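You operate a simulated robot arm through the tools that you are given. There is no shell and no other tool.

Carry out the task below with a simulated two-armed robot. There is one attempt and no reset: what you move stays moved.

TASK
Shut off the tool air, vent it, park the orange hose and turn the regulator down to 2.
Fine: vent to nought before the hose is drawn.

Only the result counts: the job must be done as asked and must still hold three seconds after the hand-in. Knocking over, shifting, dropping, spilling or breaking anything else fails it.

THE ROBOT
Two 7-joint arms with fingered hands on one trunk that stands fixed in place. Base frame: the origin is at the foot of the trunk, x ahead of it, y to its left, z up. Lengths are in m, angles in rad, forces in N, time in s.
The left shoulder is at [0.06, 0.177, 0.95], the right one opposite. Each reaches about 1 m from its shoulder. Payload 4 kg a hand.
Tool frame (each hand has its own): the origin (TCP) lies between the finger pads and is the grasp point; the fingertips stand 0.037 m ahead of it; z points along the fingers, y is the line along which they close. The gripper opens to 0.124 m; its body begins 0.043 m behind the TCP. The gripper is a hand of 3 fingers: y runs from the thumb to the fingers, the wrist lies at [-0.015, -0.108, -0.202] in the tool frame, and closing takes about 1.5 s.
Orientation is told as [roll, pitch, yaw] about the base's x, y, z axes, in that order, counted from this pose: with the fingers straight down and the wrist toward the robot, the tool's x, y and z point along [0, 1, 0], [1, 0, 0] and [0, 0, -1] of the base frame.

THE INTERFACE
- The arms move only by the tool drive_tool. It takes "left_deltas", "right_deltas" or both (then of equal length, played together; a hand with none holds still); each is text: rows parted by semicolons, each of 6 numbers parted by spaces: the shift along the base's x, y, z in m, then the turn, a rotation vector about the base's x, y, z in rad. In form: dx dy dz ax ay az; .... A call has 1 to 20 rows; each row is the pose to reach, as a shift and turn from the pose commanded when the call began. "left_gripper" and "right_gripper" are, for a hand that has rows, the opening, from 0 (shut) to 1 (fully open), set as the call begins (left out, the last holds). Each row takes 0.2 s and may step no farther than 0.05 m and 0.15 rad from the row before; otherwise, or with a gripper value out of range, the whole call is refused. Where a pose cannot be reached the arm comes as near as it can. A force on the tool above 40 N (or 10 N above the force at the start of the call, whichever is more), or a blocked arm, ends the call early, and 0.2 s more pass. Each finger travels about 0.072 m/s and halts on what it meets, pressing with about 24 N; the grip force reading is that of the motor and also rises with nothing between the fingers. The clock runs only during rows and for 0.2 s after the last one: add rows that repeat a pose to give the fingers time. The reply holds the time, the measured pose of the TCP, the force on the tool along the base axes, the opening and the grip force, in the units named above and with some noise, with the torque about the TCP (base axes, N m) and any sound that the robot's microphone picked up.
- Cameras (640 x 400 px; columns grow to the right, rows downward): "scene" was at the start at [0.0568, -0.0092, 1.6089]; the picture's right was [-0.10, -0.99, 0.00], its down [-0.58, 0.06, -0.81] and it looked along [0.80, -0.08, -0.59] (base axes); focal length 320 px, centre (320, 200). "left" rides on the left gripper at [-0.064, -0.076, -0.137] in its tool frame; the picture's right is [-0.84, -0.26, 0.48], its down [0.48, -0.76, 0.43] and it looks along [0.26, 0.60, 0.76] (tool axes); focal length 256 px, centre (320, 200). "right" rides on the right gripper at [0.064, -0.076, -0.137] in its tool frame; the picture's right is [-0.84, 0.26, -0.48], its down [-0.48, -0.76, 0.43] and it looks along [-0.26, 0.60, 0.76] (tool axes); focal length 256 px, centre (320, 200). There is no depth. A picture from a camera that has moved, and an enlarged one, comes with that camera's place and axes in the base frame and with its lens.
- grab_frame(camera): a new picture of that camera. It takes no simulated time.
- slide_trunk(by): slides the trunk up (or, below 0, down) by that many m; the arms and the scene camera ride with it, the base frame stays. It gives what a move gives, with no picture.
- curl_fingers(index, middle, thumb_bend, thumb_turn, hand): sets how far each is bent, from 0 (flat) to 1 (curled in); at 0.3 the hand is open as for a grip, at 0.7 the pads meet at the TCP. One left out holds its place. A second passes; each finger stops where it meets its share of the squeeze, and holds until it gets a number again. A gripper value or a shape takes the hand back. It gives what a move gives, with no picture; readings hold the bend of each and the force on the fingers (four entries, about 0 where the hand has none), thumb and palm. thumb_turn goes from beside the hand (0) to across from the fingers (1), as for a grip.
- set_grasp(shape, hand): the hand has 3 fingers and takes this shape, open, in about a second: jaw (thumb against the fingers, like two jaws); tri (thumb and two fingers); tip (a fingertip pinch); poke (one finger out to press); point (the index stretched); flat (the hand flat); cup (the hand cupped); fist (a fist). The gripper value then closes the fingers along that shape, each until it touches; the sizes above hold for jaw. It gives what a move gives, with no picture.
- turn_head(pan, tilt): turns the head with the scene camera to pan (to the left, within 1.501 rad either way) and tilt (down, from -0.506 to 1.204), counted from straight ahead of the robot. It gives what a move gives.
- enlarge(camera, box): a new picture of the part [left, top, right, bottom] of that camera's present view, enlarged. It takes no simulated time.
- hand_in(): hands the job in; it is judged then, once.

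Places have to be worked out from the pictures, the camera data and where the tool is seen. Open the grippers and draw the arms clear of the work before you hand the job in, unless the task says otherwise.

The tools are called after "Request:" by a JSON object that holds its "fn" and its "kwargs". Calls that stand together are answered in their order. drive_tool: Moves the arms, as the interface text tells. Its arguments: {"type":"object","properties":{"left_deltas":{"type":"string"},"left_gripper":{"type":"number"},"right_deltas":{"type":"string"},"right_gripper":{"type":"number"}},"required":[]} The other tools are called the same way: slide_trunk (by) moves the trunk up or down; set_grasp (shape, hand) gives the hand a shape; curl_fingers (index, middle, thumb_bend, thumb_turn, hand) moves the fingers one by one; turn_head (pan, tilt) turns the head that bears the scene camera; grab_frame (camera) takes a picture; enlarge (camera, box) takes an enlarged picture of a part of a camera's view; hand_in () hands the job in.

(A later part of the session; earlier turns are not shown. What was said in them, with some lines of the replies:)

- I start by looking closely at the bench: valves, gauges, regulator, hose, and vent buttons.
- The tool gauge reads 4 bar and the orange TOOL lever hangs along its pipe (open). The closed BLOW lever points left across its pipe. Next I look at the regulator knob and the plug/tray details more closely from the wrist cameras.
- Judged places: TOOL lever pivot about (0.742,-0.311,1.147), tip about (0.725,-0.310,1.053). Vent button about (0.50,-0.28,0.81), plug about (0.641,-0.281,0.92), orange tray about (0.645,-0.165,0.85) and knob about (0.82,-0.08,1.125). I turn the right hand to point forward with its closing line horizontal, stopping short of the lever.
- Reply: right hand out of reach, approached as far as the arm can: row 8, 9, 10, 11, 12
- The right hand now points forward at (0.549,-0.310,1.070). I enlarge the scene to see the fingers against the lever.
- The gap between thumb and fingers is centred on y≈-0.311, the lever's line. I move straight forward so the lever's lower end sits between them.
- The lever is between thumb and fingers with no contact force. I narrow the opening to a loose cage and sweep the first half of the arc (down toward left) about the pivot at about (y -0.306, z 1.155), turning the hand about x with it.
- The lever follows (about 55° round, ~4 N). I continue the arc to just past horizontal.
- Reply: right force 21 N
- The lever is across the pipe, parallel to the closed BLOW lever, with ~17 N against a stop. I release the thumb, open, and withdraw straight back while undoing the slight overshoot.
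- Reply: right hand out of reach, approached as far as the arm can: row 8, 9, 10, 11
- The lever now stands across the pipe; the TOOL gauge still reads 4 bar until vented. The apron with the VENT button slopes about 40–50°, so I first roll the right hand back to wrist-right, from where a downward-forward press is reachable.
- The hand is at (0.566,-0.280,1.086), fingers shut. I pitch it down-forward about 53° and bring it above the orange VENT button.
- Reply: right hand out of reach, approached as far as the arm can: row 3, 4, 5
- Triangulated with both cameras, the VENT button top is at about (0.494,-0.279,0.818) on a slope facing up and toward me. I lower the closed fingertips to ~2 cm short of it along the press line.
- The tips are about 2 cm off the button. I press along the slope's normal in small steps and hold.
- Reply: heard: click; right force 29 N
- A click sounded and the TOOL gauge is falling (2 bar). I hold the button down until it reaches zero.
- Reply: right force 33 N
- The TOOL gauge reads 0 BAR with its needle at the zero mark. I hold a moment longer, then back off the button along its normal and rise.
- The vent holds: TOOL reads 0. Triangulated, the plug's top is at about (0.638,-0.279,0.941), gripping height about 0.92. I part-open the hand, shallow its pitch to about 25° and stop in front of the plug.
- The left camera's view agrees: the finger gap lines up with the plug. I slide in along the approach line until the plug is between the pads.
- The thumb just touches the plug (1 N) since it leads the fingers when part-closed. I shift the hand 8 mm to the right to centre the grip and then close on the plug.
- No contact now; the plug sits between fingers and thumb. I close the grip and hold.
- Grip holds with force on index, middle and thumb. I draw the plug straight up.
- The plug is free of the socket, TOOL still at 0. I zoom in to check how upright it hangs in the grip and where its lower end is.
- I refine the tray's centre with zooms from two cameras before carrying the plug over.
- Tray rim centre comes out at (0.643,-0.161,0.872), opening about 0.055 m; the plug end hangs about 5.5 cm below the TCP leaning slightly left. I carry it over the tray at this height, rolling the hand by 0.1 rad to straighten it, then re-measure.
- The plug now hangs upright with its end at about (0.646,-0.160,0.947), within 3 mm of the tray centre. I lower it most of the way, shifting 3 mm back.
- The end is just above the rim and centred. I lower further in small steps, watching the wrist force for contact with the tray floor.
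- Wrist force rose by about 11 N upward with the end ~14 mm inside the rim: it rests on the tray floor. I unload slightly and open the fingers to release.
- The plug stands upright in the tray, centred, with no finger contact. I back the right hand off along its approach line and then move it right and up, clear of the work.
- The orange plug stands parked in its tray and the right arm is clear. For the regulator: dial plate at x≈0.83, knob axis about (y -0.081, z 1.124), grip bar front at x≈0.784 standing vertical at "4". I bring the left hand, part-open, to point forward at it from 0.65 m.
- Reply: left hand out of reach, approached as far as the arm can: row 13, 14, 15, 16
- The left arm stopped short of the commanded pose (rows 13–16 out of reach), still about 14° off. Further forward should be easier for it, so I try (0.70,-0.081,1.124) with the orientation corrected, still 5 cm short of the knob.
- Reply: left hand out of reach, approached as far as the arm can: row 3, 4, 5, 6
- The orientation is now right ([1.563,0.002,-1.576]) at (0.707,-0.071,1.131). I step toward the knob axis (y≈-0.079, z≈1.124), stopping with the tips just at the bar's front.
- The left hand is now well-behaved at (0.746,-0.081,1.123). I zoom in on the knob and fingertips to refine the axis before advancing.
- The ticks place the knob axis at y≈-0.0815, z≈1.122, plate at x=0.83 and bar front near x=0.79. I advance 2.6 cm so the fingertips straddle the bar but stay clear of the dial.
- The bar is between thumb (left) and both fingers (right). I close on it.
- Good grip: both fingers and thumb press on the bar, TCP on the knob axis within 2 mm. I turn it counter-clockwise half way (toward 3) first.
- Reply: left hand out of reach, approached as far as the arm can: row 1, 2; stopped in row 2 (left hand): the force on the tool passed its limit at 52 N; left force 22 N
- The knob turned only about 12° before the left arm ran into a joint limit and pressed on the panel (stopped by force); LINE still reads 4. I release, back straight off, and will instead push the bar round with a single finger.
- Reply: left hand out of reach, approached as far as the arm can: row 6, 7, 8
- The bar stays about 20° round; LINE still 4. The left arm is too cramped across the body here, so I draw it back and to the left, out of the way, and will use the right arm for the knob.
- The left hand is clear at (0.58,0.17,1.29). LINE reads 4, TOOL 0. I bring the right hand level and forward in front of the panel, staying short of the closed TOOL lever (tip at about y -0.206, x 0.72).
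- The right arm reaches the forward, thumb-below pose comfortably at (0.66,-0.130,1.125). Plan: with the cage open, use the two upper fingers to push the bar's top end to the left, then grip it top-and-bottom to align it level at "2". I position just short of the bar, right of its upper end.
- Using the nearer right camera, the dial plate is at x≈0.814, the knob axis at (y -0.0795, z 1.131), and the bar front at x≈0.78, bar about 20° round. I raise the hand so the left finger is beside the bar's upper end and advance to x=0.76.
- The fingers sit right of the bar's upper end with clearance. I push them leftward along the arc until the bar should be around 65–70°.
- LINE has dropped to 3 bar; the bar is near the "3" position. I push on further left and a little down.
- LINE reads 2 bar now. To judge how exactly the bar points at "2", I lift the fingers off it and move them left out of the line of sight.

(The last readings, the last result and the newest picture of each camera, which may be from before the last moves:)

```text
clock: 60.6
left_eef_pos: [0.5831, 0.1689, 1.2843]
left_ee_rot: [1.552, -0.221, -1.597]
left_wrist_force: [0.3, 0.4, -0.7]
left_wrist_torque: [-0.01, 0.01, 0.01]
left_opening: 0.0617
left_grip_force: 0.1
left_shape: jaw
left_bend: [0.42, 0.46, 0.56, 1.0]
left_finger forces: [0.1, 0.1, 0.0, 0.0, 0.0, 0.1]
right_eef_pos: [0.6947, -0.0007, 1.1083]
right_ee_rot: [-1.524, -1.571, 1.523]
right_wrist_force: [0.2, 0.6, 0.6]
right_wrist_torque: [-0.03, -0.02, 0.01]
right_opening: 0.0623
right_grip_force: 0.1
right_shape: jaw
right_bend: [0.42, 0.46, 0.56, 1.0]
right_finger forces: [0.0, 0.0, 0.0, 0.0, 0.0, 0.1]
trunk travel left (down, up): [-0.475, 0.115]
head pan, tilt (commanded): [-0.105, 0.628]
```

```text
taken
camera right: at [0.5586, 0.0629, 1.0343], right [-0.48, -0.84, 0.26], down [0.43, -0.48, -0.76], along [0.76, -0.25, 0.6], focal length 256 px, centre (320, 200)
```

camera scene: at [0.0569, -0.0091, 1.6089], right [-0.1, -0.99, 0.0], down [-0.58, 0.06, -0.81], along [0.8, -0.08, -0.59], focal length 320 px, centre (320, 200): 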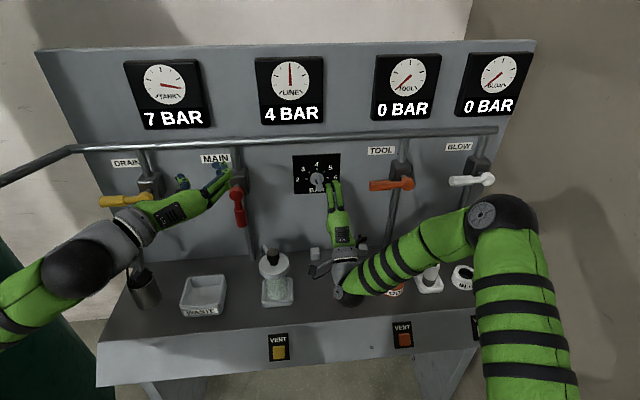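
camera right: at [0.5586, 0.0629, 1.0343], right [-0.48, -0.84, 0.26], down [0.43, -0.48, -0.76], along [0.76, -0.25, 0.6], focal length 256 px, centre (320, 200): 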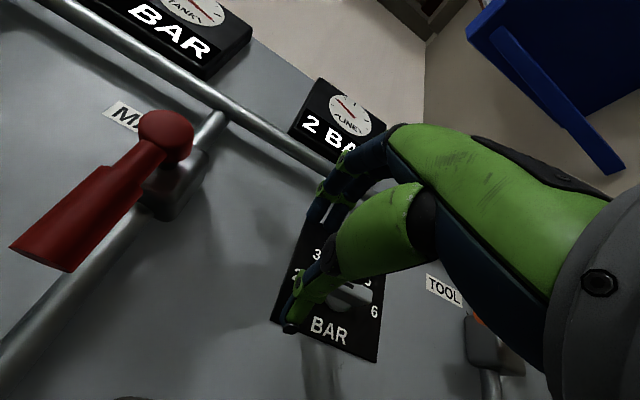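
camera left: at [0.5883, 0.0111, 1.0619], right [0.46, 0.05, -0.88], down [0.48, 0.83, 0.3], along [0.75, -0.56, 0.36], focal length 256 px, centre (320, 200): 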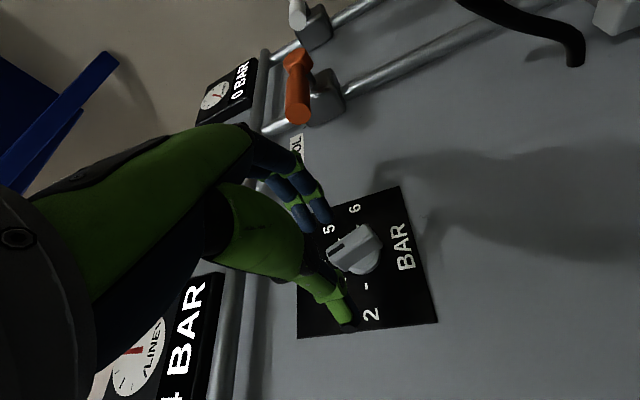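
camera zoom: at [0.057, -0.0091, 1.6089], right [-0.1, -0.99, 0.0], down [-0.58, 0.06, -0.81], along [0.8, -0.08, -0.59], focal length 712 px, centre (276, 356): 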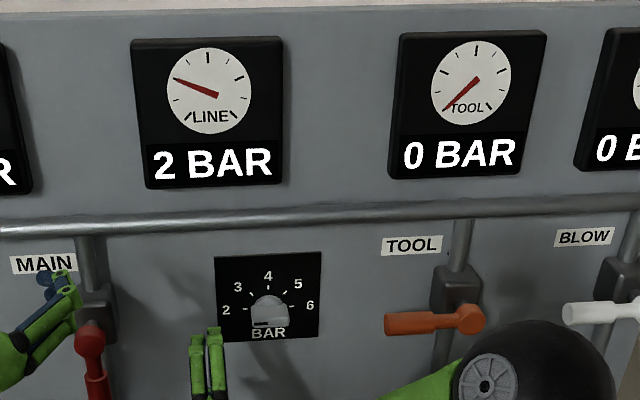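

The bar now lies level with its black mark at "2", parallel to the 2–6 tick line, and LINE shows 2 BAR, TOOL 0. I open both hands and draw both arms clear of the bench.

Request:
{"fn": "drive_tool", "kwargs": {"right_deltas": "-0.03 0 0.03 0 0 0; -0.05 -0.03 0.05 0 0 0; -0.07 -0.06 0.07 0 0 0; -0.09 -0.09 0.09 0 0 0; -0.10 -0.13 0.10 0 0 0; -0.11 -0.17 0.10 0 0 0; -0.12 -0.21 0.10 0 0 0; -0.13 -0.25 0.10 0 0 0; -0.14 -0.29 0.10 0 0 0; -0.15 -0.33 0.10 0 0 0; -0.16 -0.36 0.10 0 0 0", "right_gripper": 1, "left_deltas": "-0.005 0.005 0.003 0 0 0; -0.01 0.01 0.006 0 0 0; -0.015 0.015 0.009 0 0 0; -0.02 0.02 0.012 0 0 0; -0.025 0.025 0.015 0 0 0; -0.03 0.03 0.018 0 0 0; -0.035 0.035 0.021 0 0 0; -0.04 0.04 0.024 0 0 0; -0.04 0.045 0.027 0 0 0; -0.04 0.05 0.03 0 0 0; -0.04 0.05 0.03 0 0 0", "left_gripper": 1}}

Request:
{"fn": "grab_frame", "kwargs": {"camera": "scene"}}

Request:
{"fn": "enlarge", "kwargs": {"camera": "scene", "box": [300, 140, 500, 310]}}

Request:
{"fn": "enlarge", "kwargs": {"camera": "scene", "box": [90, 40, 330, 220]}}

```text
clock: 63.0
left_eef_pos: [0.5442, 0.216, 1.3156]
left_ee_rot: [1.552, -0.22, -1.597]
left_wrist_force: [0.1, -0.2, 1.1]
left_wrist_torque: [0.0, 0.03, -0.01]
left_opening: 0.1235
left_grip_force: 0.0
left_shape: jaw
left_bend: [0.3, 0.3, 0.3, 0.98]
left_finger forces: [0.0, 0.0, 0.0, 0.0, 0.0, 0.0]
right_eef_pos: [0.5343, -0.3623, 1.2071]
right_ee_rot: [-0.722, -1.57, 0.723]
right_wrist_force: [0.3, 0.5, -0.4]
right_wrist_torque: [0.0, 0.04, 0.05]
right_opening: 0.1237
right_grip_force: 0.0
right_shape: jaw
right_bend: [0.3, 0.3, 0.3, 0.98]
right_finger forces: [0.0, 0.0, 0.0, 0.0, 0.0, 0.0]
trunk travel left (down, up): [-0.475, 0.115]
head pan, tilt (commanded): [-0.105, 0.628]
```

```text
taken
camera scene: at [0.0566, -0.0094, 1.6089], right [-0.1, -0.99, 0.0], down [-0.58, 0.06, -0.81], along [0.8, -0.08, -0.59], focal length 320 px, centre (320, 200)
```

scene: 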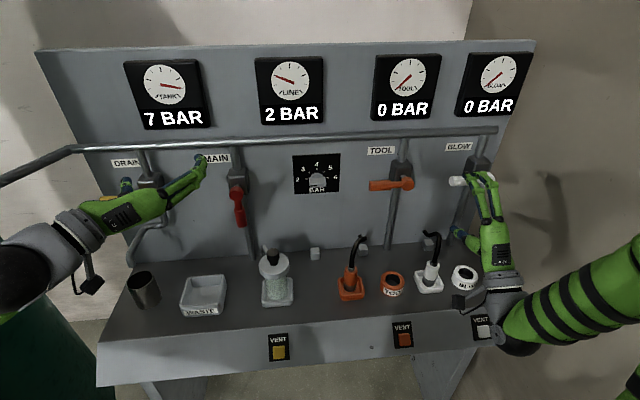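

```text
2.35 times, centred on (400, 225) of scene
camera zoom: at [0.0566, -0.0094, 1.6089], right [-0.1, -0.99, 0.0], down [-0.58, 0.06, -0.81], along [0.8, -0.08, -0.59], focal length 754 px, centre (132, 141)
```

zoom: 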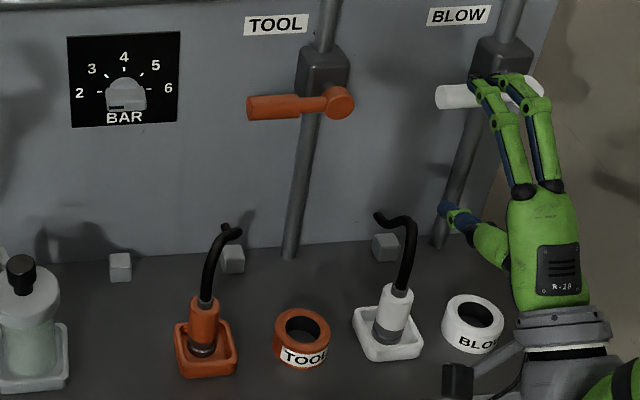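

```text
2.22 times, centred on (210, 130) of scene
camera zoom: at [0.0566, -0.0094, 1.6089], right [-0.1, -0.99, 0.0], down [-0.58, 0.06, -0.81], along [0.8, -0.08, -0.59], focal length 712 px, centre (564, 356)
```

zoom: 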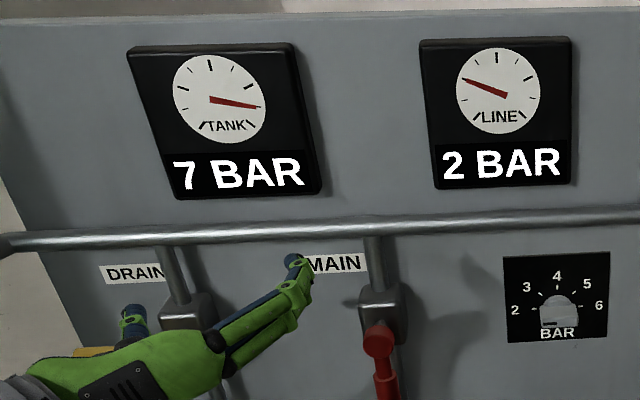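

Final check: TOOL lever across its pipe, TOOL 0 BAR, orange plug standing in its tray, knob at 2 with LINE 2 BAR, all else undisturbed, both hands open and at least 10 cm clear. I hand the job in.

Request:
{"fn": "hand_in", "kwargs": {}}

```text
The job is handed in.
```

The job is done and handed in. I haven't seen a verdict, only the last pictures before hand-in.

- **Tool air off:** the orange TOOL lever is across its pipe, against its stop.
- **Vented:** I held the orange VENT button until the TOOL gauge read 0 bar. It was at 0 before I drew the hose, and it stayed there.
- **Hose parked:** the orange plug is out of its socket and standing upright in the orange tray.
- **Regulator at 2:** the knob points at 2 and the LINE gauge reads 2 bar.

**Regulator hitch:** my first try at the knob, with the left arm, turned it about 12°. It then stopped on the force limit at 52 N, with the hand pushing towards the panel. I released it and pushed the knob round to 2 with the right hand. No damage or movement of other items showed in the later pictures.

Both hands are open and drawn back at least 10 cm from the work. Nothing else looked shifted. The drain lever was hidden behind the left hand in the last picture, but that hand stayed well away from it.
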